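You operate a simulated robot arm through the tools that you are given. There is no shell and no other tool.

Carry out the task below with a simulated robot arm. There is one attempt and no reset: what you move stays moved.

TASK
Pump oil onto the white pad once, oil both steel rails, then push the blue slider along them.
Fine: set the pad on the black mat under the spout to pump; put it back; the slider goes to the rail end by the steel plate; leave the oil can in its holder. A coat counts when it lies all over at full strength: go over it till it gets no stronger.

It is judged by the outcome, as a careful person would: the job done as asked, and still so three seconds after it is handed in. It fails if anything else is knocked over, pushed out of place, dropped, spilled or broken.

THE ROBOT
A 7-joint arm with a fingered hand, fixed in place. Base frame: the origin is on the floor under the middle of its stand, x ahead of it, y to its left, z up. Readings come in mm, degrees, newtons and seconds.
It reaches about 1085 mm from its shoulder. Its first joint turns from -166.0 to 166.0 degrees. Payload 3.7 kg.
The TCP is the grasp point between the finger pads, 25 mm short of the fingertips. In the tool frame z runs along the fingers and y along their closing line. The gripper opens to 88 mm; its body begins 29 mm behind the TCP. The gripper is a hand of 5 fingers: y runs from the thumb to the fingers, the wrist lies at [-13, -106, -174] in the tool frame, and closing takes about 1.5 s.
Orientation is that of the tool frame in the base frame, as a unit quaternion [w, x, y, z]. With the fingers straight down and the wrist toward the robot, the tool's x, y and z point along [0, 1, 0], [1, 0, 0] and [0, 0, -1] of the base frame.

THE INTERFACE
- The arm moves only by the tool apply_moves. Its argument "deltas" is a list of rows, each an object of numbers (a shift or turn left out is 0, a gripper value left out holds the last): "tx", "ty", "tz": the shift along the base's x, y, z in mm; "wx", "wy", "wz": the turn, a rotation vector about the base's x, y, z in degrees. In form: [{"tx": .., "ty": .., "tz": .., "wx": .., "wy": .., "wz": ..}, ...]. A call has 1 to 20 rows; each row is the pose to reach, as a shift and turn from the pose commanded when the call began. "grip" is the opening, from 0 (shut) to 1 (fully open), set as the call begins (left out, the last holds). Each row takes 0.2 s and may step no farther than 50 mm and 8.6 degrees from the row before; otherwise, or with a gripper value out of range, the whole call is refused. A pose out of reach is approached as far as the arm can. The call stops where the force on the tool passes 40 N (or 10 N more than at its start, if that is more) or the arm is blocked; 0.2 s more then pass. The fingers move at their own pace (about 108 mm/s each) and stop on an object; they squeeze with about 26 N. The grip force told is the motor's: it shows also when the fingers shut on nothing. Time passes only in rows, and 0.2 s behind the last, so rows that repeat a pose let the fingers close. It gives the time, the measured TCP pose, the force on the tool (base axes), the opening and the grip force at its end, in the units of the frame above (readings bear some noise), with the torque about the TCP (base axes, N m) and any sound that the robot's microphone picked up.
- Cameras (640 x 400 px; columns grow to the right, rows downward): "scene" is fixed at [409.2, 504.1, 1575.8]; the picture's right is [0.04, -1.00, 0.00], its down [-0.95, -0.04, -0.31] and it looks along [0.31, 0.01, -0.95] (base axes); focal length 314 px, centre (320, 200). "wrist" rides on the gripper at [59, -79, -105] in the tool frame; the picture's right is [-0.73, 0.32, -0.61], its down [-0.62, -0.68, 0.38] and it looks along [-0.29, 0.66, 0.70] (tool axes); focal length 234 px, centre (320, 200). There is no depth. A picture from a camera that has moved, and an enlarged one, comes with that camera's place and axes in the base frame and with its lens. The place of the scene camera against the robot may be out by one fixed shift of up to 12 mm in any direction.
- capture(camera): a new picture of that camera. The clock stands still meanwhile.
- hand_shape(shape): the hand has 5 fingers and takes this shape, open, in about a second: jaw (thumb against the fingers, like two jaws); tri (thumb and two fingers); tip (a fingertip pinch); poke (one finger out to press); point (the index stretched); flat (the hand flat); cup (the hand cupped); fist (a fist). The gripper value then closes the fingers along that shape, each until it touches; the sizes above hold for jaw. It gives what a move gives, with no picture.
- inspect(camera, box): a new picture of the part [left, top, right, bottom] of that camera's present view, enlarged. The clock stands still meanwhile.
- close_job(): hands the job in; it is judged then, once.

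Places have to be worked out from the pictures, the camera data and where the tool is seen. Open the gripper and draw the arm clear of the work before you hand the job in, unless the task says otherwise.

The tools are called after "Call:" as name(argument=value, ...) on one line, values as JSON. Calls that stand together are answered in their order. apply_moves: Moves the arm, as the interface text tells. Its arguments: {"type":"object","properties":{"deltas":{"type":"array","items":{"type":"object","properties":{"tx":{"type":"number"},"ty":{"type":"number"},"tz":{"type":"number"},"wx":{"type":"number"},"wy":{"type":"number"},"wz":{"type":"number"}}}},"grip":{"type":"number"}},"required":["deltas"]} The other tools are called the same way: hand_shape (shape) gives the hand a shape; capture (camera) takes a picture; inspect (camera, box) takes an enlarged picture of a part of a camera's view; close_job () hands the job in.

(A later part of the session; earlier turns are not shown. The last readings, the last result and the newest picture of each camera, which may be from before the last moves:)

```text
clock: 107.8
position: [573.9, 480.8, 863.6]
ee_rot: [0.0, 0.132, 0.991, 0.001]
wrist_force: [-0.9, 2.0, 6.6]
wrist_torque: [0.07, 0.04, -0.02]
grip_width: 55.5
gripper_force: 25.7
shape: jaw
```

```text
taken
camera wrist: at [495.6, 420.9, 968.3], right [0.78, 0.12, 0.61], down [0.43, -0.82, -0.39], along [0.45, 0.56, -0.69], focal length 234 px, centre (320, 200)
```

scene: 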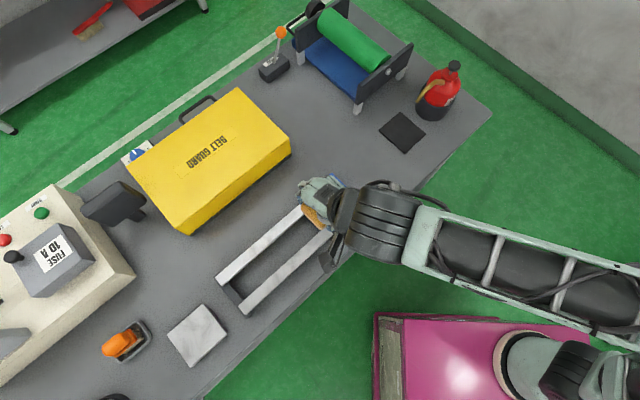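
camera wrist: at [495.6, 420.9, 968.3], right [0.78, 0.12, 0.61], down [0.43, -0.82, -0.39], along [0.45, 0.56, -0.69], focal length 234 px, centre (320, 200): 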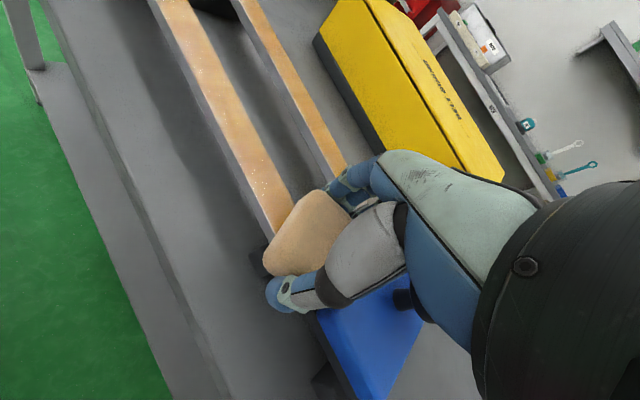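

At the slider end (e≈66) with light contact and the slider untouched. I'll do short strokes here.

Call:
apply_moves(deltas=[{"tx": -4, "ty": 4}, {"tx": -8, "ty": 8}, {"tx": -12, "ty": 12}, {"tx": -8, "ty": 8}, {"tx": -4, "ty": 4}, {"tx": 0, "ty": 0}, {"tx": -4, "ty": 4}, {"tx": -8, "ty": 8}, {"tx": -4, "ty": 4}, {"tx": 0, "ty": 0}, {"tx": 1, "ty": -1}, {"tx": -4, "ty": 4}, {"tx": -8, "ty": 8}, {"tx": -4, "ty": 4}, {"tx": 1, "ty": -1}])

```text
clock: 111.0
position: [572.4, 479.3, 861.8]
ee_rot: [-0.002, 0.13, 0.991, 0.0]
wrist_force: [-4.2, 3.2, 12.2]
wrist_torque: [0.09, 0.06, 0.02]
grip_width: 55.8
gripper_force: 25.9
shape: jaw
```

Now a full stroke on the near rail to the plate end.

Call:
apply_moves(deltas=[{"tx": -9.8, "ty": 10, "tz": 0.3}, {"tx": -19.7, "ty": 19.9, "tz": 0.3}, {"tx": -29.5, "ty": 29.9, "tz": 0.3}, {"tx": -39.3, "ty": 39.9, "tz": 0.3}, {"tx": -49.2, "ty": 49.9, "tz": 0.35}, {"tx": -59, "ty": 59.8, "tz": 0.45}, {"tx": -68.8, "ty": 69.8, "tz": 0.55}, {"tx": -78.6, "ty": 79.8, "tz": 0.65}, {"tx": -88.5, "ty": 89.7, "tz": 0.75}, {"tx": -98.3, "ty": 99.7, "tz": 0.8}, {"tx": -108.1, "ty": 109.7, "tz": 0.7}, {"tx": -118, "ty": 119.6, "tz": 0.6}, {"tx": -127.8, "ty": 129.6, "tz": 0.5}, {"tx": -137.6, "ty": 139.6, "tz": 0.45}, {"tx": -147.5, "ty": 149.6, "tz": 0.4}, {"tx": -157.3, "ty": 159.5, "tz": 0.4}, {"tx": -167.1, "ty": 169.5, "tz": 0.4}, {"tx": -176.9, "ty": 179.5, "tz": 0.4}, {"tx": -186.8, "ty": 189.4, "tz": 0.4}, {"tx": -196.6, "ty": 199.4, "tz": 0.4}])

Call:
inspect(camera="scene", box=[230, 170, 350, 270])

Call:
capture(camera="wrist")

```text
clock: 115.2
position: [379.1, 677.7, 865.5]
ee_rot: [-0.001, 0.132, 0.991, 0.001]
wrist_force: [-0.7, 0.4, -1.1]
wrist_torque: [0.0, -0.03, 0.02]
grip_width: 55.9
gripper_force: 25.7
shape: jaw
```

```text
4.00 times, centred on (290, 220) of scene
camera zoom: at [409.2, 504.1, 1575.8], right [0.04, -1.0, 0.0], down [-0.95, -0.04, -0.31], along [0.31, 0.01, -0.95], focal length 1255 px, centre (440, 120)
```

zoom: 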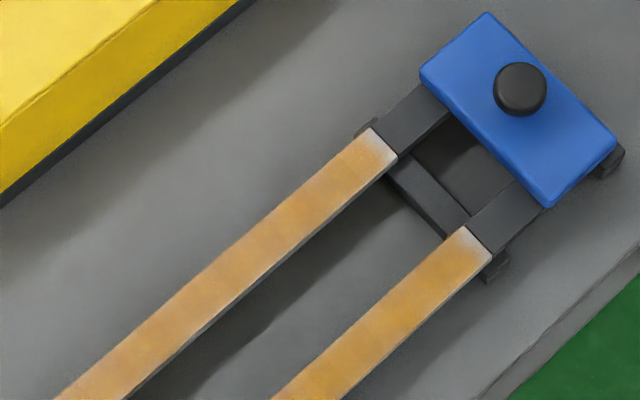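

```text
taken
camera wrist: at [300.4, 618.3, 969.1], right [0.79, 0.12, 0.61], down [0.42, -0.82, -0.39], along [0.45, 0.56, -0.7], focal length 234 px, centre (320, 200)
```

wrist: 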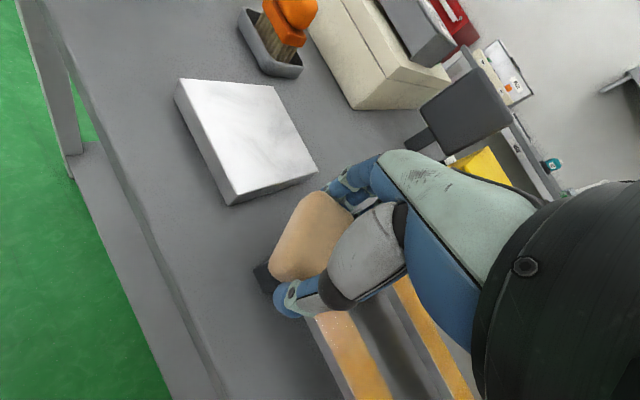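

Contact was lost toward the plate end, because the pad crept up a bit again. I'll lower until contact is restored, then work that end and stroke back.

Call:
apply_moves(deltas=[{"tz": -0.8}, {"tz": -1.6}, {"tz": -2.2}, {"tz": -2.2}])

```text
clock: 116.2
position: [378.3, 679.7, 862.9]
ee_rot: [0.0, 0.132, 0.991, 0.0]
wrist_force: [-0.2, 1.3, 1.2]
wrist_torque: [-0.03, 0.01, 0.02]
grip_width: 55.9
gripper_force: 26.0
shape: jaw
```

Call:
apply_moves(deltas=[{"tx": -1.5, "ty": -1.5, "tz": -0.8}, {"tx": 3, "ty": -6, "tz": -0.8}, {"tx": -1.5, "ty": -1.5, "tz": -0.8}, {"tx": -5, "ty": 2, "tz": -0.8}, {"tx": -1.5, "ty": -1.5, "tz": -0.8}, {"tx": 3, "ty": -6, "tz": -0.8}, {"tx": -1.5, "ty": -1.5, "tz": -0.8}, {"tx": 8, "ty": -11, "tz": -0.65}, {"tx": 18, "ty": -21, "tz": -0.5}, {"tx": 28, "ty": -31, "tz": -0.35}, {"tx": 38, "ty": -41, "tz": -0.2}, {"tx": 48, "ty": -51, "tz": -0.05}])

```text
clock: 118.8
position: [425.9, 627.7, 862.0]
ee_rot: [0.001, 0.131, 0.991, 0.001]
wrist_force: [-3.1, 3.7, 14.5]
wrist_torque: [0.1, 0.05, 0.01]
grip_width: 55.7
gripper_force: 25.8
shape: jaw
```

Call:
apply_moves(deltas=[{"tx": 9.3, "ty": -9.3, "tz": 0.4}, {"tx": 18.6, "ty": -18.6, "tz": 0.5}, {"tx": 27.9, "ty": -28, "tz": 0.65}, {"tx": 37.2, "ty": -37.3, "tz": 0.8}, {"tx": 46.5, "ty": -46.6, "tz": 0.9}, {"tx": 55.8, "ty": -56, "tz": 1.0}, {"tx": 65.1, "ty": -65.3, "tz": 1.0}, {"tx": 74.4, "ty": -74.6, "tz": 1.05}, {"tx": 83.7, "ty": -84, "tz": 1.1}, {"tx": 93, "ty": -93.3, "tz": 1.15}])

Call:
inspect(camera="scene", box=[205, 190, 305, 310])

Call:
capture(camera="wrist")

```text
clock: 121.0
position: [518.3, 536.4, 862.9]
ee_rot: [0.0, 0.131, 0.991, 0.001]
wrist_force: [-2.6, 3.1, 7.9]
wrist_torque: [0.04, 0.02, -0.02]
grip_width: 55.6
gripper_force: 26.6
shape: jaw
```

```text
3.33 times, centred on (255, 250) of scene
camera zoom: at [409.2, 504.1, 1575.8], right [0.04, -1.0, 0.0], down [-0.95, -0.04, -0.31], along [0.31, 0.01, -0.95], focal length 1046 px, centre (537, 33)
```

zoom: 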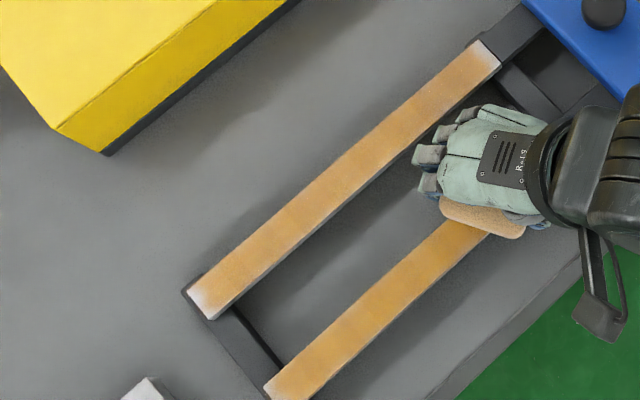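

```text
taken
camera wrist: at [440.6, 477.0, 966.1], right [0.78, 0.12, 0.61], down [0.43, -0.82, -0.39], along [0.45, 0.56, -0.69], focal length 234 px, centre (320, 200)
```

wrist: 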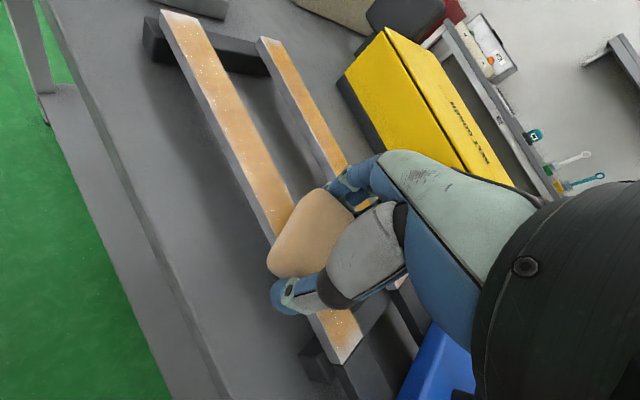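

Call:
apply_moves(deltas=[{"tx": 9.3, "ty": -9.1, "tz": 0.05}, {"tx": 18.6, "ty": -18.3, "tz": 0.1}, {"tx": 27.9, "ty": -27.4, "tz": 0.15}, {"tx": 37.2, "ty": -36.6, "tz": 0.2}, {"tx": 46.5, "ty": -45.8, "tz": 0.2}, {"tx": 55, "ty": -54.5, "tz": 0.2}, {"tx": 51, "ty": -50.5, "tz": 0.2}, {"tx": 46, "ty": -45.5, "tz": 0.2}, {"tx": 51, "ty": -50.5, "tz": 0.2}, {"tx": 56, "ty": -55.5, "tz": 0.2}, {"tx": 51, "ty": -50.5, "tz": 0.2}, {"tx": 46, "ty": -45.5, "tz": 0.2}, {"tx": 51, "ty": -50.5, "tz": 0.2}, {"tx": 56, "ty": -55.5, "tz": 0.2}])

Call:
capture(camera="wrist")

```text
clock: 124.0
position: [576.2, 480.7, 862.9]
ee_rot: [0.0, 0.131, 0.991, 0.002]
wrist_force: [-0.8, 0.9, 3.0]
wrist_torque: [-0.02, 0.03, 0.03]
grip_width: 55.8
gripper_force: 26.0
shape: jaw
```

```text
taken
camera wrist: at [498.1, 419.9, 966.5], right [0.78, 0.12, 0.61], down [0.43, -0.82, -0.39], along [0.45, 0.56, -0.69], focal length 234 px, centre (320, 200)
```

wrist: 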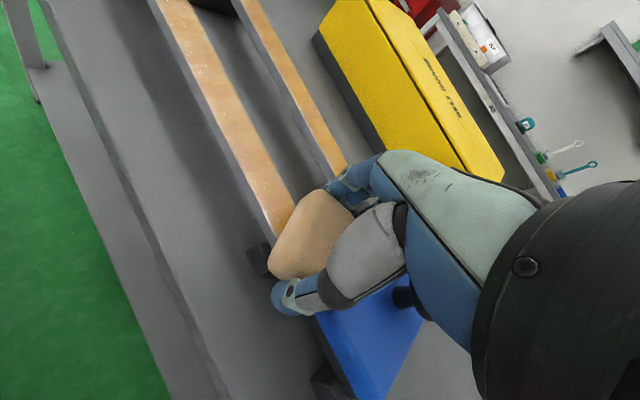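

One more full stroke to the plate end, with the z profile adjusted from the force readings.

Call:
apply_moves(deltas=[{"tx": -10, "ty": 9.8, "tz": -0.3}, {"tx": -19.9, "ty": 19.7, "tz": -0.3}, {"tx": -29.9, "ty": 29.5, "tz": -0.3}, {"tx": -39.9, "ty": 39.3, "tz": -0.3}, {"tx": -49.9, "ty": 49.2, "tz": -0.25}, {"tx": -59.8, "ty": 59, "tz": -0.25}, {"tx": -69.8, "ty": 68.8, "tz": -0.3}, {"tx": -79.8, "ty": 78.6, "tz": -0.35}, {"tx": -89.7, "ty": 88.5, "tz": -0.4}, {"tx": -99.7, "ty": 98.3, "tz": -0.45}, {"tx": -109.7, "ty": 108.1, "tz": -0.55}, {"tx": -119.6, "ty": 118, "tz": -0.65}, {"tx": -129.6, "ty": 127.8, "tz": -0.8}, {"tx": -139.6, "ty": 137.6, "tz": -0.9}, {"tx": -149.6, "ty": 147.5, "tz": -1.0}, {"tx": -159.5, "ty": 157.3, "tz": -1.2}, {"tx": -169.5, "ty": 167.1, "tz": -1.45}, {"tx": -179.5, "ty": 176.9, "tz": -1.7}, {"tx": -189.4, "ty": 186.8, "tz": -1.95}, {"tx": -199.4, "ty": 196.6, "tz": -2.15}])

Call:
inspect(camera="scene", box=[230, 170, 350, 270])

Call:
inspect(camera="scene", box=[295, 180, 335, 220])

```text
clock: 128.2
position: [376.8, 675.6, 861.5]
ee_rot: [0.0, 0.131, 0.991, 0.002]
wrist_force: [3.2, -2.4, 17.4]
wrist_torque: [-0.13, -0.13, -0.03]
grip_width: 55.7
gripper_force: 25.9
shape: jaw
```

```text
4.00 times, centred on (290, 220) of scene
camera zoom: at [409.2, 504.1, 1575.8], right [0.04, -1.0, 0.0], down [-0.95, -0.04, -0.31], along [0.31, 0.01, -0.95], focal length 1255 px, centre (440, 120)
```

zoom: 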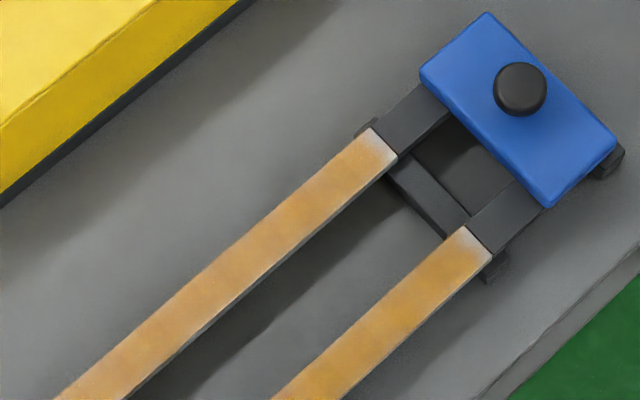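

```text
10.00 times, centred on (315, 200) of scene
camera zoom: at [409.2, 504.1, 1575.8], right [0.04, -1.0, 0.0], down [-0.95, -0.04, -0.31], along [0.31, 0.01, -0.95], focal length 3138 px, centre (370, 200)
```

zoom: 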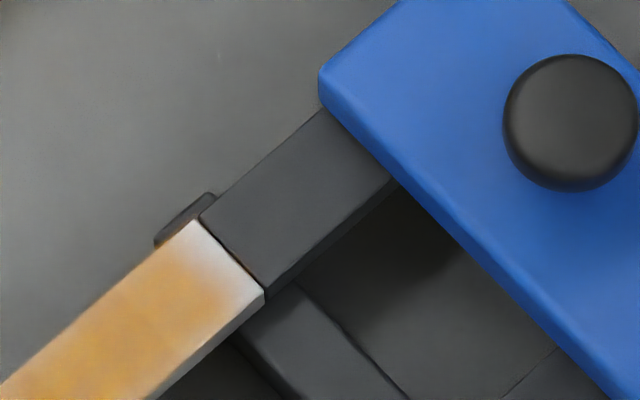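

Both rails now look alike and unchanged by the last pass. I'll lift the pad and inspect both plate ends closely.

Call:
apply_moves(deltas=[{"tz": 6}, {"tz": 20}, {"tx": -10, "ty": -30, "tz": 50}, {"tx": -25, "ty": -65, "tz": 85}, {"tx": -40, "ty": -100, "tz": 115}, {"tx": -40, "ty": -100, "tz": 115}])

Call:
capture(camera="wrist")

Call:
inspect(camera="scene", box=[205, 180, 345, 320])

Call:
inspect(camera="scene", box=[210, 265, 260, 320])

```text
refused: row 4 steps farther than a row can; nothing moved
```

```text
taken
camera wrist: at [298.3, 616.2, 965.1], right [0.79, 0.12, 0.61], down [0.42, -0.82, -0.39], along [0.45, 0.56, -0.69], focal length 234 px, centre (320, 200)
```

wrist: 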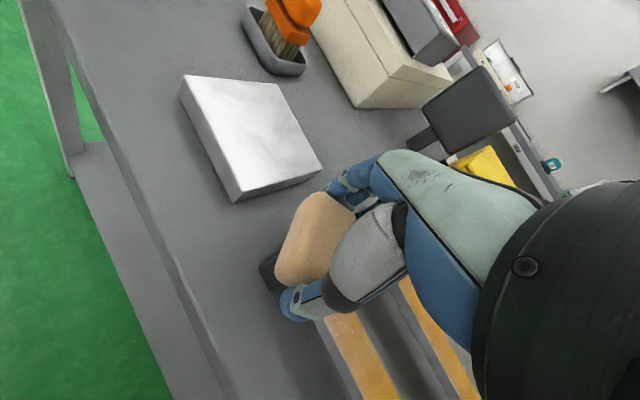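

```text
2.86 times, centred on (275, 250) of scene
camera zoom: at [409.2, 504.1, 1575.8], right [0.04, -1.0, 0.0], down [-0.95, -0.04, -0.31], along [0.31, 0.01, -0.95], focal length 897 px, centre (449, 57)
```

zoom: 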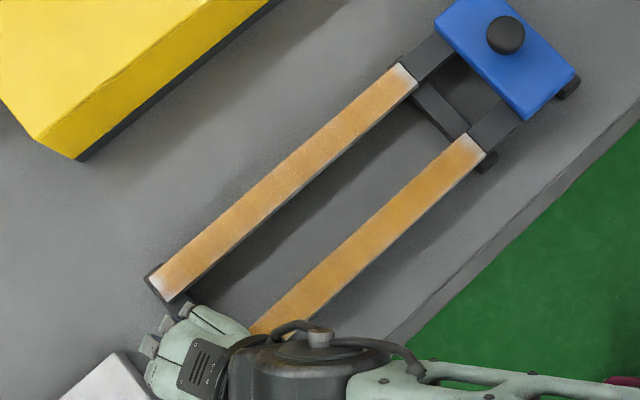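

```text
7.27 times, centred on (235, 292) of scene
camera zoom: at [409.2, 504.1, 1575.8], right [0.04, -1.0, 0.0], down [-0.95, -0.04, -0.31], along [0.31, 0.01, -0.95], focal length 2282 px, centre (938, -473)
```

zoom: 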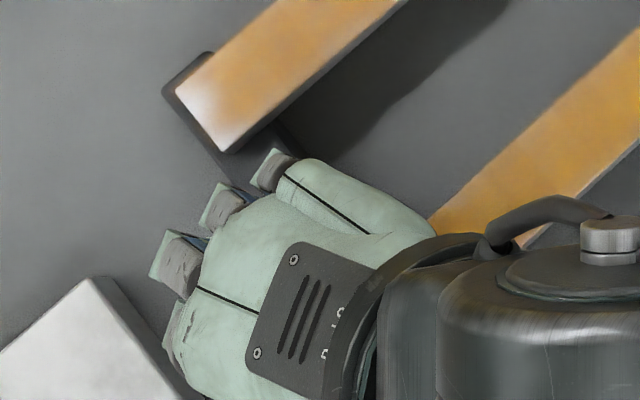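

Call:
apply_moves(deltas=[{"tz": 8}, {"tz": 25}, {"tx": -10, "ty": -25, "tz": 50}, {"tx": -20, "ty": -55, "tz": 75}, {"tx": -30, "ty": -90, "tz": 100}, {"tx": -30, "ty": -90, "tz": 100}])

Call:
capture(camera="wrist")

Call:
inspect(camera="scene", box=[205, 180, 345, 320])

Call:
inspect(camera="scene", box=[210, 265, 260, 320])

```text
clock: 129.6
position: [346.1, 585.2, 959.7]
ee_rot: [0.0, 0.131, 0.991, 0.001]
wrist_force: [-0.6, -0.4, 0.1]
wrist_torque: [0.02, 0.03, 0.02]
grip_width: 56.2
gripper_force: 25.7
shape: jaw
```

```text
taken
camera wrist: at [269.0, 525.1, 1064.4], right [0.78, 0.12, 0.61], down [0.43, -0.82, -0.38], along [0.45, 0.56, -0.69], focal length 234 px, centre (320, 200)
```

wrist: 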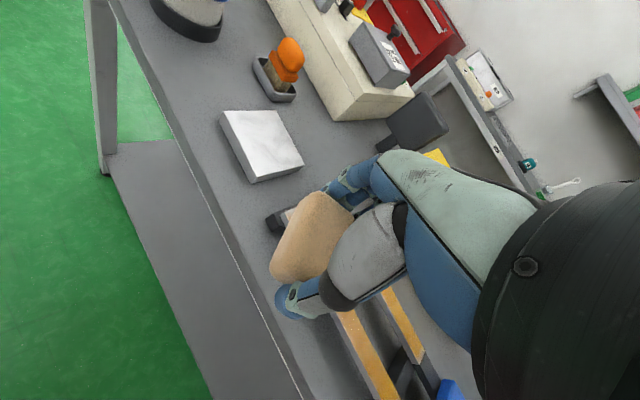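

```text
2.86 times, centred on (275, 250) of scene
camera zoom: at [409.2, 504.1, 1575.8], right [0.04, -1.0, 0.0], down [-0.95, -0.04, -0.31], along [0.31, 0.01, -0.95], focal length 897 px, centre (449, 57)
```

zoom: 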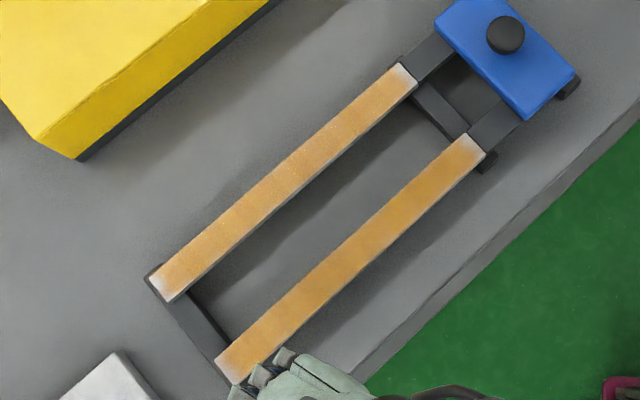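

```text
7.27 times, centred on (235, 292) of scene
camera zoom: at [409.2, 504.1, 1575.8], right [0.04, -1.0, 0.0], down [-0.95, -0.04, -0.31], along [0.31, 0.01, -0.95], focal length 2282 px, centre (938, -473)
```

zoom: 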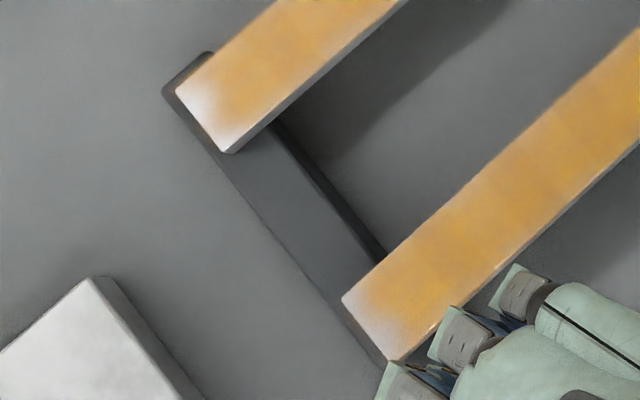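

Rail 2's plate end looks better covered than rail 1's, so the ends can still get stronger. I'll check exactly where the pad sits in the hand to place it properly over the ends.

Call:
inspect(camera="wrist", box=[240, 170, 400, 300])

Call:
inspect(camera="scene", box=[290, 180, 350, 230])

```text
3.08 times, centred on (320, 235) of wrist
camera zoom: at [269.0, 525.1, 1064.4], right [0.78, 0.12, 0.61], down [0.43, -0.82, -0.38], along [0.45, 0.56, -0.69], focal length 720 px, centre (320, 92)
```

zoom: 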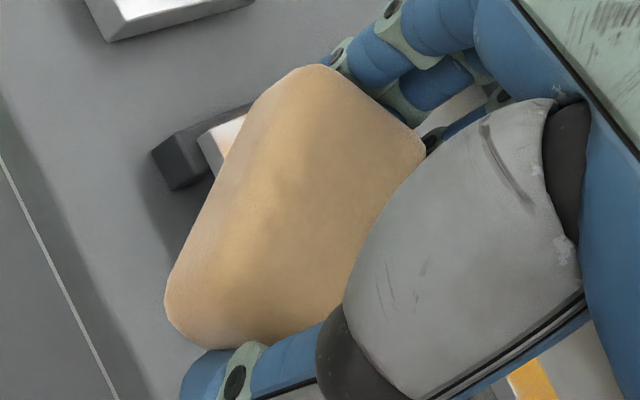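

```text
8.00 times, centred on (320, 205) of scene
camera zoom: at [409.2, 504.1, 1575.8], right [0.04, -1.0, 0.0], down [-0.95, -0.04, -0.31], along [0.31, 0.01, -0.95], focal length 2511 px, centre (320, 160)
```

zoom: 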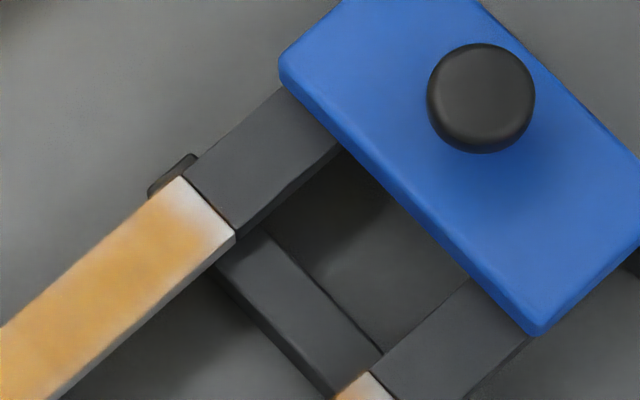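

The pad is centred within 3 mm of the TCP, so the ends simply need more strokes. I'll go back to rail 1's plate end with the pad square to the rail and work it thoroughly.

Call:
apply_moves(deltas=[{"tx": 23, "ty": 37, "wz": -7.5}, {"tx": 46, "ty": 74, "wz": -15}, {"tx": 70, "ty": 111, "wz": -22.5}, {"tx": 93.4, "ty": 148.4, "wz": -30}, {"tx": 93.4, "ty": 148.4, "tz": -40, "wz": -30}, {"tx": 93.4, "ty": 148.4, "tz": -80, "wz": -30}, {"tx": 93.4, "ty": 148.4, "tz": -90, "wz": -30}, {"tx": 93.4, "ty": 148.4, "tz": -90, "wz": -30}])

```text
clock: 131.4
position: [438.7, 734.6, 872.2]
ee_rot: [0.0, 0.383, 0.924, 0.002]
wrist_force: [-0.2, -0.7, -0.4]
wrist_torque: [0.0, 0.02, 0.02]
grip_width: 56.2
gripper_force: 26.1
shape: jaw
```

Call:
apply_moves(deltas=[{"tz": -5}, {"tz": -9}, {"tz": -10.5}, {"tz": -11.5}, {"tz": -11.5}])

```text
clock: 132.6
position: [439.6, 734.7, 862.2]
ee_rot: [0.0, 0.383, 0.924, 0.002]
wrist_force: [-1.1, -0.1, 12.6]
wrist_torque: [0.03, -0.04, 0.01]
grip_width: 55.8
gripper_force: 25.4
shape: jaw
```

Call:
apply_moves(deltas=[{"tx": -4.2, "ty": 4.2}, {"tx": -8.5, "ty": 8.5}, {"tx": -4.2, "ty": 4.2}, {"tx": 0, "ty": 0}, {"tx": 4.2, "ty": -4.2}, {"tx": 8.5, "ty": -8.5}, {"tx": 4.2, "ty": -4.2}, {"tx": 0, "ty": 0}, {"tx": -4.2, "ty": 4.2}, {"tx": -8.5, "ty": 8.5}, {"tx": -4.2, "ty": 4.2}, {"tx": 0, "ty": 0}, {"tx": 4.2, "ty": -4.2}, {"tx": 8.5, "ty": -8.5}, {"tx": 4.2, "ty": -4.2}, {"tx": 0, "ty": 0}, {"tx": -4.2, "ty": 4.2}, {"tx": -8.5, "ty": 8.5}, {"tx": -4.2, "ty": 4.2}, {"tx": 0, "ty": 0}])

Call:
apply_moves(deltas=[{"tx": 9.3, "ty": -9.4, "tz": 0.2}, {"tx": 18.6, "ty": -18.8, "tz": 0.4}, {"tx": 27.9, "ty": -28.2, "tz": 0.6}, {"tx": 37.2, "ty": -37.6, "tz": 0.8}, {"tx": 46.5, "ty": -47, "tz": 1.0}, {"tx": 55.8, "ty": -56.4, "tz": 1.2}])

Call:
inspect(camera="scene", box=[210, 265, 260, 320])

Call:
inspect(camera="wrist", box=[100, 100, 300, 240])

```text
clock: 136.8
position: [437.4, 734.1, 858.4]
ee_rot: [0.0, 0.382, 0.924, 0.002]
wrist_force: [-4.4, 3.5, 11.9]
wrist_torque: [0.08, 0.07, 0.04]
grip_width: 55.8
gripper_force: 25.8
shape: jaw
```

```text
clock: 138.2
position: [494.5, 677.2, 861.7]
ee_rot: [0.0, 0.384, 0.924, 0.0]
wrist_force: [1.0, 0.3, -0.1]
wrist_torque: [-0.03, 0.0, 0.02]
grip_width: 56.1
gripper_force: 26.1
shape: jaw
```

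```text
7.27 times, centred on (235, 292) of scene
camera zoom: at [409.2, 504.1, 1575.8], right [0.04, -1.0, 0.0], down [-0.95, -0.04, -0.31], along [0.31, 0.01, -0.95], focal length 2282 px, centre (938, -473)
```

zoom: 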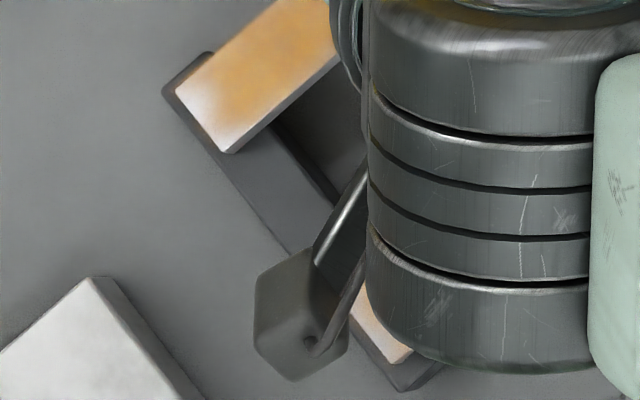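

```text
2.86 times, centred on (200, 170) of wrist
camera zoom: at [396.2, 663.2, 965.5], right [0.74, -0.29, 0.61], down [-0.04, -0.92, -0.38], along [0.67, 0.26, -0.7], focal length 669 px, centre (663, 286)
```

zoom: 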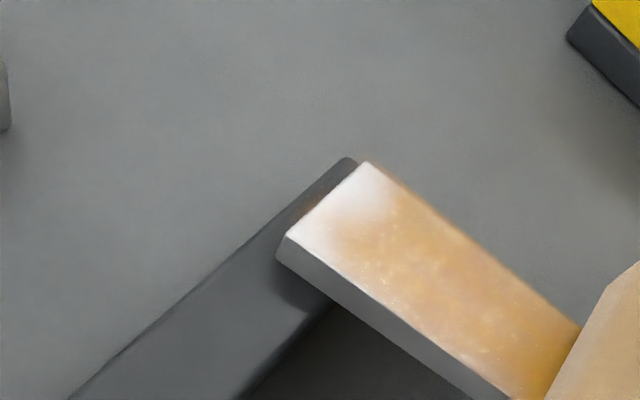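

More end strokes don't change the fade, so it is the drawn border of a saturated coat. I'll regrip the pad here on rail 1, since it crept up again, and do two more full passes on rail 1 to be sure of full strength.

Call:
apply_moves(deltas=[{"tz": -1.2}, {"tz": -2.4}, {"tz": -3.2}, {"tz": -3.2}])

```text
clock: 139.2
position: [495.3, 677.2, 859.5]
ee_rot: [0.0, 0.383, 0.924, 0.002]
wrist_force: [-1.5, -3.8, 11.1]
wrist_torque: [-0.04, 0.0, 0.0]
grip_width: 56.0
gripper_force: 25.7
shape: jaw
```

Call:
apply_moves(deltas=[{"tz": 0.8}, {"tz": 0.8}, {"tz": 0.8}, {"tz": 0.8}, {"tz": 0.8}], grip=0.85)

Call:
capture(camera="wrist")

```text
clock: 140.4
position: [495.9, 678.3, 858.6]
ee_rot: [0.001, 0.384, 0.923, 0.0]
wrist_force: [-0.2, 0.8, 0.3]
wrist_torque: [-0.02, 0.04, -0.01]
grip_width: 74.6
gripper_force: 0.1
shape: jaw
```

```text
taken
camera wrist: at [397.0, 665.4, 962.5], right [0.74, -0.29, 0.61], down [-0.04, -0.92, -0.39], along [0.67, 0.26, -0.69], focal length 234 px, centre (320, 200)
```

wrist: 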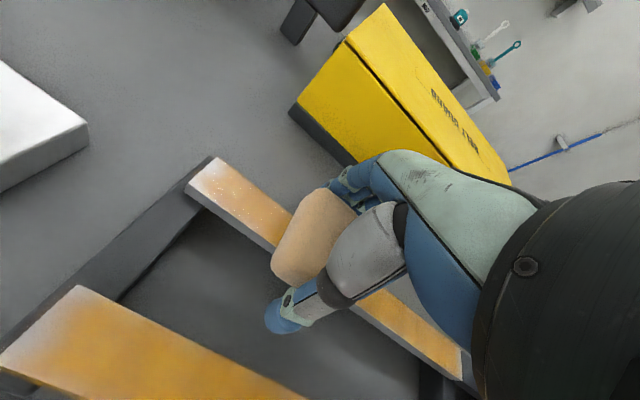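

Call:
apply_moves(deltas=[{"tz": 3.5}, {"tz": 7}, {"tz": 7}])

Call:
apply_moves(deltas=[{}, {}, {}, {}, {}, {}, {}], grip=0)

Call:
inspect(camera="scene", box=[255, 180, 325, 240])

```text
clock: 141.2
position: [494.2, 677.7, 865.1]
ee_rot: [0.0, 0.383, 0.924, 0.001]
wrist_force: [-1.1, 0.1, 0.9]
wrist_torque: [-0.02, 0.0, -0.02]
grip_width: 74.7
gripper_force: 0.0
shape: jaw
```

```text
clock: 142.8
position: [495.0, 678.4, 864.5]
ee_rot: [0.001, 0.383, 0.924, 0.0]
wrist_force: [0.0, -0.2, 0.4]
wrist_torque: [-0.03, -0.03, 0.0]
grip_width: 56.6
gripper_force: 26.1
shape: jaw
```

```text
6.67 times, centred on (290, 210) of scene
camera zoom: at [409.2, 504.1, 1575.8], right [0.04, -1.0, 0.0], down [-0.95, -0.04, -0.31], along [0.31, 0.01, -0.95], focal length 2092 px, centre (520, 133)
```

zoom: 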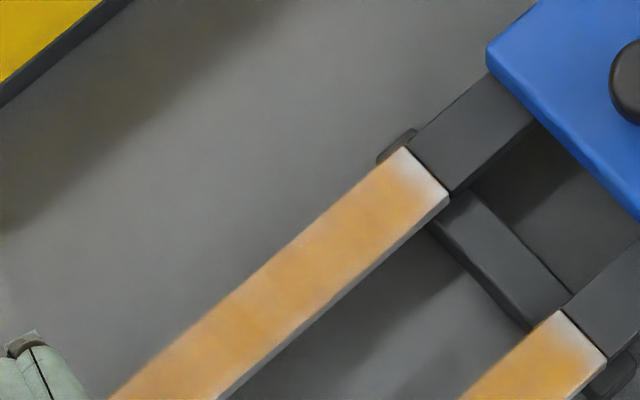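

Call:
apply_moves(deltas=[{"tz": -0.8}, {"tz": -0.8}, {"tx": 9.3, "ty": -9.4, "tz": -0.7}, {"tx": 18.6, "ty": -18.8, "tz": -0.6}, {"tx": 27.9, "ty": -28.2, "tz": -0.5}, {"tx": 37.2, "ty": -37.6, "tz": -0.5}])

```text
clock: 144.2
position: [532.9, 640.1, 864.4]
ee_rot: [0.001, 0.383, 0.924, 0.001]
wrist_force: [0.3, -0.5, 1.9]
wrist_torque: [0.0, 0.03, -0.01]
grip_width: 56.6
gripper_force: 25.3
shape: jaw
```

Call:
apply_moves(deltas=[{"tx": 9.2, "ty": -9.4, "tz": -0.6}, {"tx": 18.4, "ty": -18.8, "tz": -0.8}, {"tx": 27.6, "ty": -28.2, "tz": -1.0}, {"tx": 36.8, "ty": -37.6, "tz": -1.2}, {"tx": 46, "ty": -47, "tz": -1.35}, {"tx": 55.2, "ty": -56.4, "tz": -1.5}, {"tx": 64.4, "ty": -65.8, "tz": -1.65}, {"tx": 73.6, "ty": -75.2, "tz": -1.75}, {"tx": 82.8, "ty": -84.6, "tz": -1.85}])

```text
clock: 146.2
position: [614.6, 556.0, 864.1]
ee_rot: [0.001, 0.382, 0.924, 0.001]
wrist_force: [-1.8, 1.2, 4.9]
wrist_torque: [0.01, 0.0, -0.01]
grip_width: 56.0
gripper_force: 25.8
shape: jaw
```

Call:
apply_moves(deltas=[{"tx": -3, "ty": 3, "tz": -0.2, "wz": 7}, {"tx": 0, "ty": 0, "tz": -0.2, "wz": 14}, {"tx": 4, "ty": -4, "tz": -0.2, "wz": 21}, {"tx": 8, "ty": -8, "tz": -0.3, "wz": 28}, {"tx": 13, "ty": -12.5, "tz": -0.3, "wz": 28}, {"tx": 17, "ty": -16.5, "tz": -0.3, "wz": 28}, {"tx": 12, "ty": -11.5, "tz": -0.3, "wz": 28}, {"tx": 8, "ty": -7.5, "tz": -0.3, "wz": 28}, {"tx": 13, "ty": -12.5, "tz": -0.3, "wz": 28}, {"tx": 17, "ty": -16.5, "tz": -0.3, "wz": 28}, {"tx": 12, "ty": -11.5, "tz": -0.3, "wz": 28}, {"tx": 8, "ty": -7.5, "tz": -0.3, "wz": 28}, {"tx": 13, "ty": -12.5, "tz": -0.3, "wz": 28}, {"tx": 17, "ty": -16.5, "tz": -0.3, "wz": 28}])

Call:
capture(camera="wrist")

```text
clock: 149.2
position: [631.4, 539.6, 861.7]
ee_rot: [0.001, 0.148, 0.989, 0.001]
wrist_force: [-3.7, 3.8, 12.5]
wrist_torque: [0.11, 0.06, 0.02]
grip_width: 55.7
gripper_force: 25.9
shape: jaw
```

```text
taken
camera wrist: at [551.1, 483.3, 965.5], right [0.79, 0.1, 0.61], down [0.4, -0.83, -0.39], along [0.47, 0.55, -0.69], focal length 234 px, centre (320, 200)
```

wrist: 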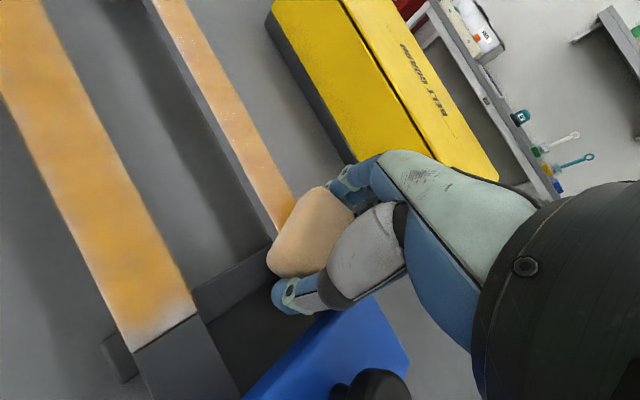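

Now a full return stroke on rail 1 to the plate end.

Call:
apply_moves(deltas=[{"tx": -9.8, "ty": 9.9, "tz": 0.2}, {"tx": -19.5, "ty": 19.8, "tz": 0.2}, {"tx": -29.3, "ty": 29.7, "tz": 0.35}, {"tx": -39, "ty": 39.6, "tz": 0.5}, {"tx": -48.8, "ty": 49.5, "tz": 0.7}, {"tx": -58.6, "ty": 59.4, "tz": 0.9}, {"tx": -68.3, "ty": 69.3, "tz": 1.05}, {"tx": -78.1, "ty": 79.2, "tz": 1.2}, {"tx": -87.8, "ty": 89.1, "tz": 1.4}, {"tx": -97.6, "ty": 99, "tz": 1.55}, {"tx": -107.4, "ty": 108.9, "tz": 1.6}, {"tx": -117.1, "ty": 118.8, "tz": 1.5}, {"tx": -126.9, "ty": 128.7, "tz": 1.3}, {"tx": -136.6, "ty": 138.6, "tz": 1.1}, {"tx": -146.4, "ty": 148.5, "tz": 0.85}, {"tx": -156.2, "ty": 158.4, "tz": 0.6}, {"tx": -165.9, "ty": 168.3, "tz": 0.4}, {"tx": -175.7, "ty": 178.2, "tz": 0.15}, {"tx": -185.4, "ty": 188.1, "tz": -0.1}, {"tx": -195.2, "ty": 198, "tz": -0.3}])

Call:
inspect(camera="scene", box=[255, 180, 325, 240])

Call:
inspect(camera="scene", box=[205, 180, 345, 320])

```text
clock: 153.4
position: [436.9, 737.8, 862.0]
ee_rot: [0.001, 0.148, 0.989, 0.001]
wrist_force: [0.2, 0.0, 0.1]
wrist_torque: [0.01, -0.01, -0.01]
grip_width: 56.0
gripper_force: 26.1
shape: jaw
```

```text
6.67 times, centred on (290, 210) of scene
camera zoom: at [409.2, 504.1, 1575.8], right [0.04, -1.0, 0.0], down [-0.95, -0.04, -0.31], along [0.31, 0.01, -0.95], focal length 2092 px, centre (520, 133)
```

zoom: 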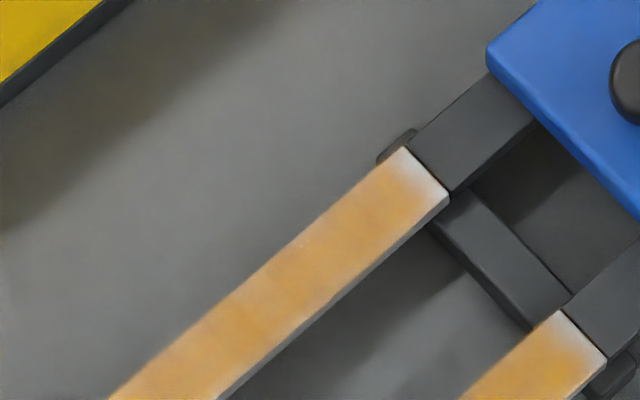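

```text
2.86 times, centred on (275, 250) of scene
camera zoom: at [409.2, 504.1, 1575.8], right [0.04, -1.0, 0.0], down [-0.95, -0.04, -0.31], along [0.31, 0.01, -0.95], focal length 897 px, centre (449, 57)
```

zoom: 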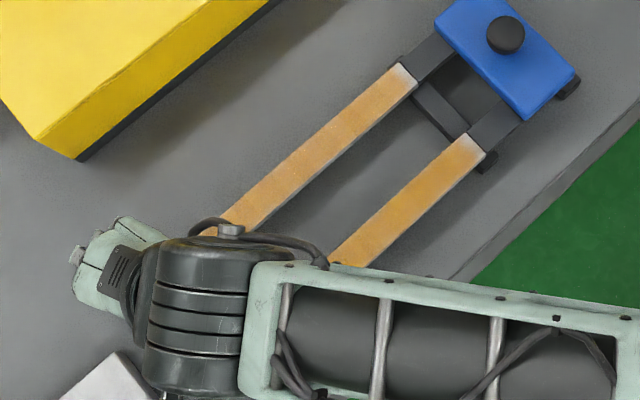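

Another full pass made no visible change, so both rails are at full strength. Now I carry the pad back to its original spot, about (720.5, 348.7).

Call:
apply_moves(deltas=[{"tz": 20}, {"tz": 60}, {"tz": 100}, {"tx": 26, "ty": -35.5, "tz": 100, "wz": -2.5}, {"tx": 52, "ty": -71, "tz": 100, "wz": -5}, {"tx": 78, "ty": -106.6, "tz": 100, "wz": -7.5}, {"tx": 104, "ty": -142, "tz": 100, "wz": -10}, {"tx": 130, "ty": -178, "tz": 100, "wz": -13}, {"tx": 156, "ty": -213, "tz": 100, "wz": -16}, {"tx": 182, "ty": -249, "tz": 100, "wz": -19}, {"tx": 208, "ty": -284.5, "tz": 100, "wz": -22}, {"tx": 234, "ty": -320, "tz": 100, "wz": -24}, {"tx": 260, "ty": -355.6, "tz": 100, "wz": -26}, {"tx": 285.7, "ty": -391.2, "tz": 100, "wz": -28}, {"tx": 285.7, "ty": -391.2, "tz": 100, "wz": -28}])

Call:
capture(camera="wrist")

Call:
capture(camera="scene")

```text
clock: 156.6
position: [722.9, 343.6, 962.8]
ee_rot: [0.001, 0.384, 0.923, 0.001]
wrist_force: [-0.8, -0.6, -0.3]
wrist_torque: [0.01, 0.01, -0.02]
grip_width: 55.9
gripper_force: 25.4
shape: jaw
```

```text
taken
camera wrist: at [625.4, 330.3, 1066.0], right [0.74, -0.29, 0.61], down [-0.04, -0.92, -0.39], along [0.67, 0.26, -0.69], focal length 234 px, centre (320, 200)
```

wrist: 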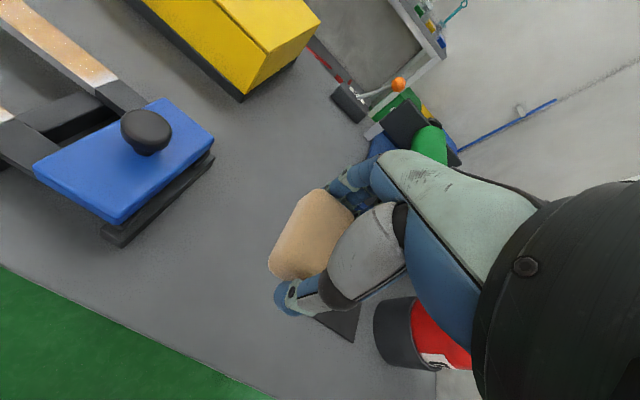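

```text
taken
```

scene: 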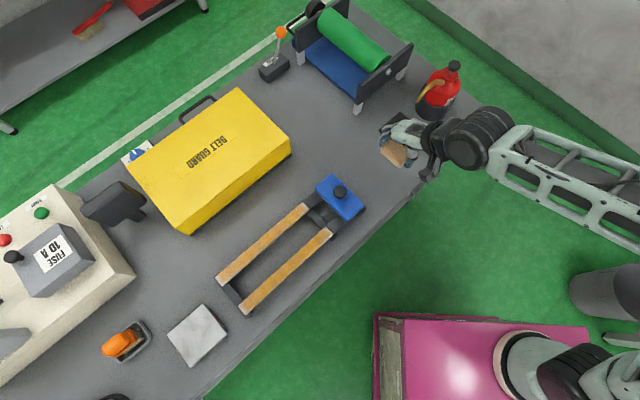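

Call:
inspect(camera="scene", box=[205, 180, 345, 320])

Call:
inspect(camera="scene", box=[210, 260, 270, 320])

Call:
inspect(camera="scene", box=[290, 190, 350, 250])

Call:
inspect(camera="wrist", box=[0, 0, 200, 180])

```text
2.86 times, centred on (275, 250) of scene
camera zoom: at [409.2, 504.1, 1575.8], right [0.04, -1.0, 0.0], down [-0.95, -0.04, -0.31], along [0.31, 0.01, -0.95], focal length 897 px, centre (449, 57)
```

zoom: 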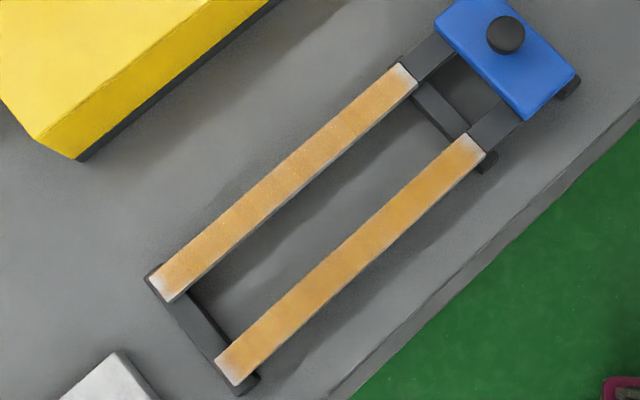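

```text
6.67 times, centred on (240, 290) of scene
camera zoom: at [409.2, 504.1, 1575.8], right [0.04, -1.0, 0.0], down [-0.95, -0.04, -0.31], along [0.31, 0.01, -0.95], focal length 2092 px, centre (853, -400)
```

zoom: 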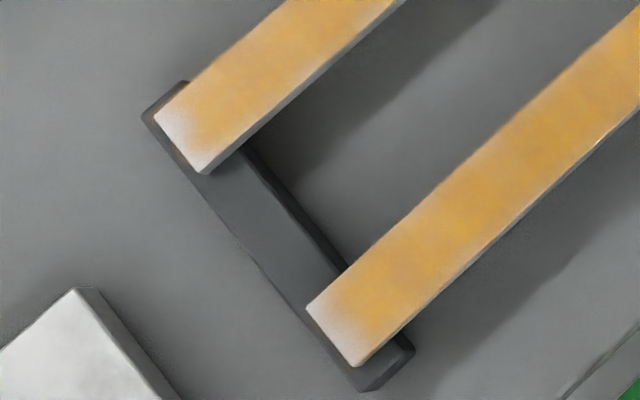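

```text
6.67 times, centred on (320, 220) of scene
camera zoom: at [409.2, 504.1, 1575.8], right [0.04, -1.0, 0.0], down [-0.95, -0.04, -0.31], along [0.31, 0.01, -0.95], focal length 2092 px, centre (320, 67)
```

zoom: 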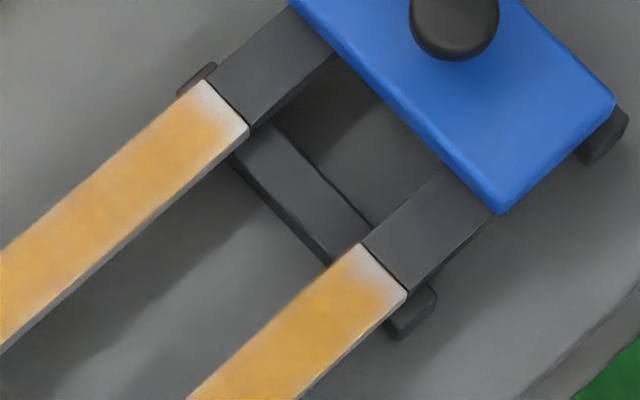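

```text
2.22 times, centred on (100, 90) of wrist
camera zoom: at [625.4, 330.3, 1066.0], right [0.74, -0.29, 0.61], down [-0.04, -0.92, -0.39], along [0.67, 0.26, -0.69], focal length 520 px, centre (809, 444)
```

zoom: 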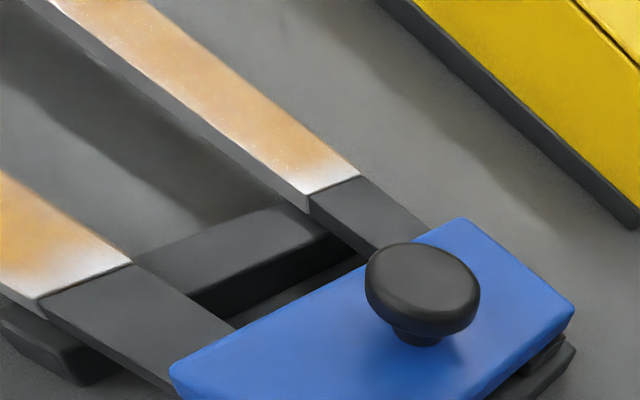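

All four rail ends look the same no matter how much extra work they got, and the long edges fade slightly too, so that is only the drawn border of the coat. Now I lower the pad to its original place.

Call:
apply_moves(deltas=[{"tx": 0, "ty": 3, "tz": -45}, {"tx": 0, "ty": 3, "tz": -90}, {"tx": 0, "ty": 3, "tz": -118}, {"tx": 0, "ty": 3, "tz": -118}])

Call:
capture(camera="wrist")

Call:
inspect(camera="scene", box=[340, 100, 460, 220])

```text
clock: 157.6
position: [723.9, 348.5, 842.0]
ee_rot: [0.001, 0.384, 0.923, 0.001]
wrist_force: [-0.4, 0.7, -0.1]
wrist_torque: [0.02, -0.01, 0.02]
grip_width: 55.1
gripper_force: 25.8
shape: jaw
```

```text
taken
camera wrist: at [625.9, 336.2, 946.5], right [0.74, -0.29, 0.61], down [-0.04, -0.92, -0.39], along [0.67, 0.26, -0.69], focal length 234 px, centre (320, 200)
```

wrist: 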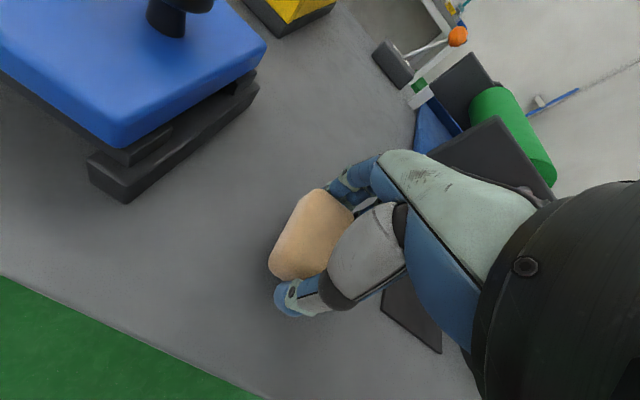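

```text
3.33 times, centred on (400, 160) of scene
camera zoom: at [409.2, 504.1, 1575.8], right [0.04, -1.0, 0.0], down [-0.95, -0.04, -0.31], along [0.31, 0.01, -0.95], focal length 1046 px, centre (53, 333)
```

zoom: 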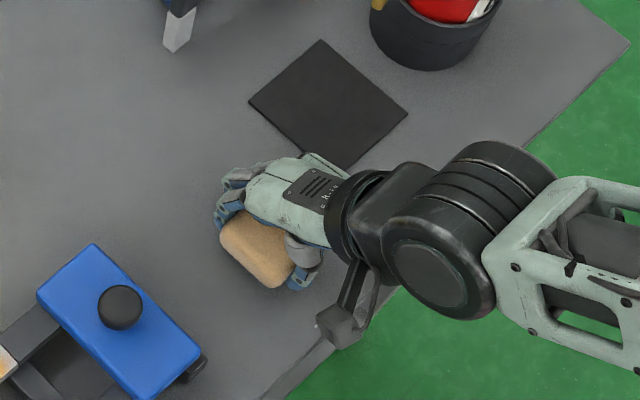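

Comparing with the first scene picture, the pad would land about 6 mm too far to the upper left. I'll correct by (−3, −5) and lower to the table.

Call:
apply_moves(deltas=[{"tx": -3, "ty": -5, "tz": -5}, {"tx": -3, "ty": -5, "tz": -9}, {"tx": -3, "ty": -5, "tz": -11}, {"tx": -3, "ty": -5, "tz": -11}])

Call:
inspect(camera="scene", box=[340, 100, 460, 220])

```text
clock: 158.6
position: [721.7, 343.5, 833.2]
ee_rot: [0.0, 0.383, 0.924, 0.001]
wrist_force: [0.9, 1.4, -0.4]
wrist_torque: [-0.01, -0.01, 0.02]
grip_width: 55.8
gripper_force: 25.4
shape: jaw
```

```text
3.33 times, centred on (400, 160) of scene
camera zoom: at [409.2, 504.1, 1575.8], right [0.04, -1.0, 0.0], down [-0.95, -0.04, -0.31], along [0.31, 0.01, -0.95], focal length 1046 px, centre (53, 333)
```

zoom: 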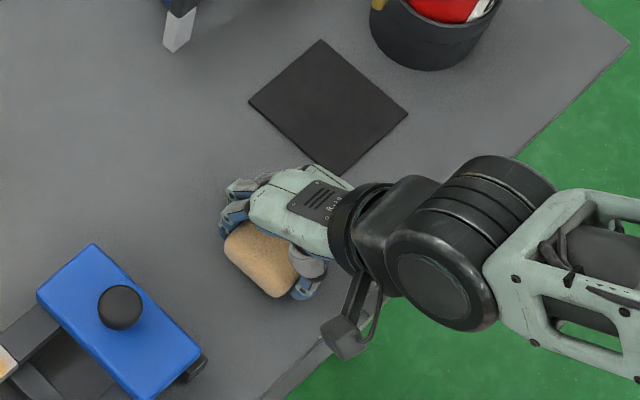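

The pad now lines up with its original outline. I'll lower the last few mm to touch the table.

Call:
apply_moves(deltas=[{"tz": -2}, {"tz": -4}, {"tz": -5}, {"tz": -5}])

```text
clock: 159.6
position: [719.8, 345.5, 828.2]
ee_rot: [0.0, 0.383, 0.924, 0.001]
wrist_force: [-0.7, -1.0, -0.1]
wrist_torque: [0.01, 0.01, 0.04]
grip_width: 55.8
gripper_force: 26.3
shape: jaw
```

Call:
apply_moves(deltas=[{"tz": -0.8}, {"tz": -1.6}, {"tz": -1.6}])

```text
clock: 160.4
position: [719.1, 344.1, 826.1]
ee_rot: [0.0, 0.384, 0.924, 0.001]
wrist_force: [0.6, 0.1, -0.8]
wrist_torque: [0.02, 0.02, 0.02]
grip_width: 55.7
gripper_force: 26.1
shape: jaw
```

Call:
apply_moves(deltas=[{"tz": -0.7}, {"tz": -1.4}, {"tz": -1.4}])

```text
clock: 161.2
position: [719.8, 342.6, 826.2]
ee_rot: [0.0, 0.384, 0.924, 0.001]
wrist_force: [2.6, 1.5, 8.8]
wrist_torque: [0.06, -0.05, -0.01]
grip_width: 55.6
gripper_force: 26.0
shape: jaw
```

The pad is on the table. I'll ease up 1.5 mm and open the hand.

Call:
apply_moves(deltas=[{"tz": 1.0}, {"tz": 1.5}, {"tz": 1.5}])

Call:
apply_moves(deltas=[{}, {}, {}, {}, {}], grip=1)

Call:
inspect(camera="wrist", box=[180, 150, 420, 370])

Call:
inspect(camera="scene", box=[340, 100, 460, 220])

```text
clock: 162.0
position: [719.4, 343.6, 826.3]
ee_rot: [0.001, 0.383, 0.924, 0.0]
wrist_force: [2.6, 1.1, 6.3]
wrist_torque: [0.04, -0.06, 0.01]
grip_width: 55.8
gripper_force: 26.1
shape: jaw
```

```text
clock: 163.2
position: [719.8, 344.4, 826.8]
ee_rot: [0.001, 0.384, 0.924, 0.0]
wrist_force: [-0.3, 0.3, -0.1]
wrist_torque: [0.01, -0.02, 0.02]
grip_width: 87.8
gripper_force: 0.0
shape: jaw
```

```text
1.82 times, centred on (300, 260) of wrist
camera zoom: at [620.8, 331.0, 930.0], right [0.74, -0.29, 0.61], down [-0.04, -0.92, -0.39], along [0.67, 0.26, -0.69], focal length 426 px, centre (356, 91)
```

zoom: 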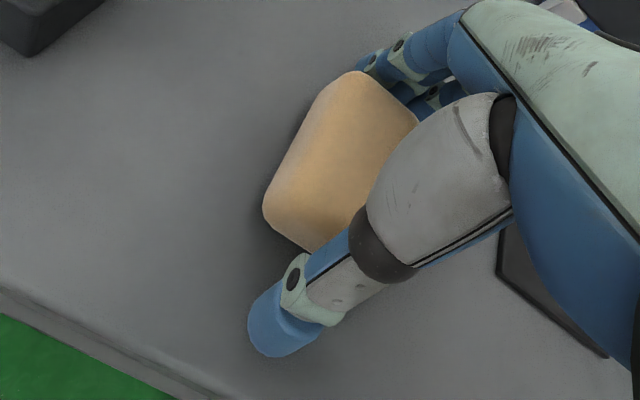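

```text
3.33 times, centred on (400, 160) of scene
camera zoom: at [409.2, 504.1, 1575.8], right [0.04, -1.0, 0.0], down [-0.95, -0.04, -0.31], along [0.31, 0.01, -0.95], focal length 1046 px, centre (53, 333)
```

zoom: 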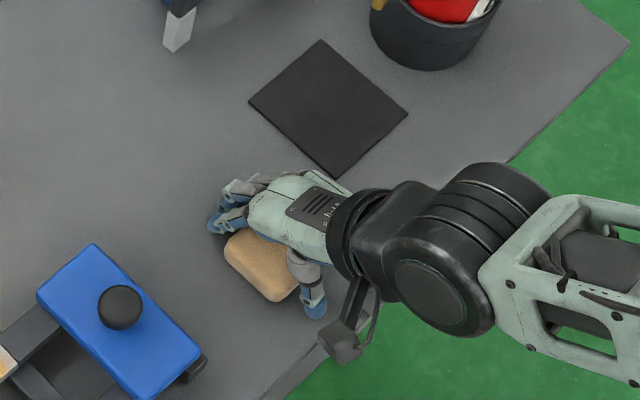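

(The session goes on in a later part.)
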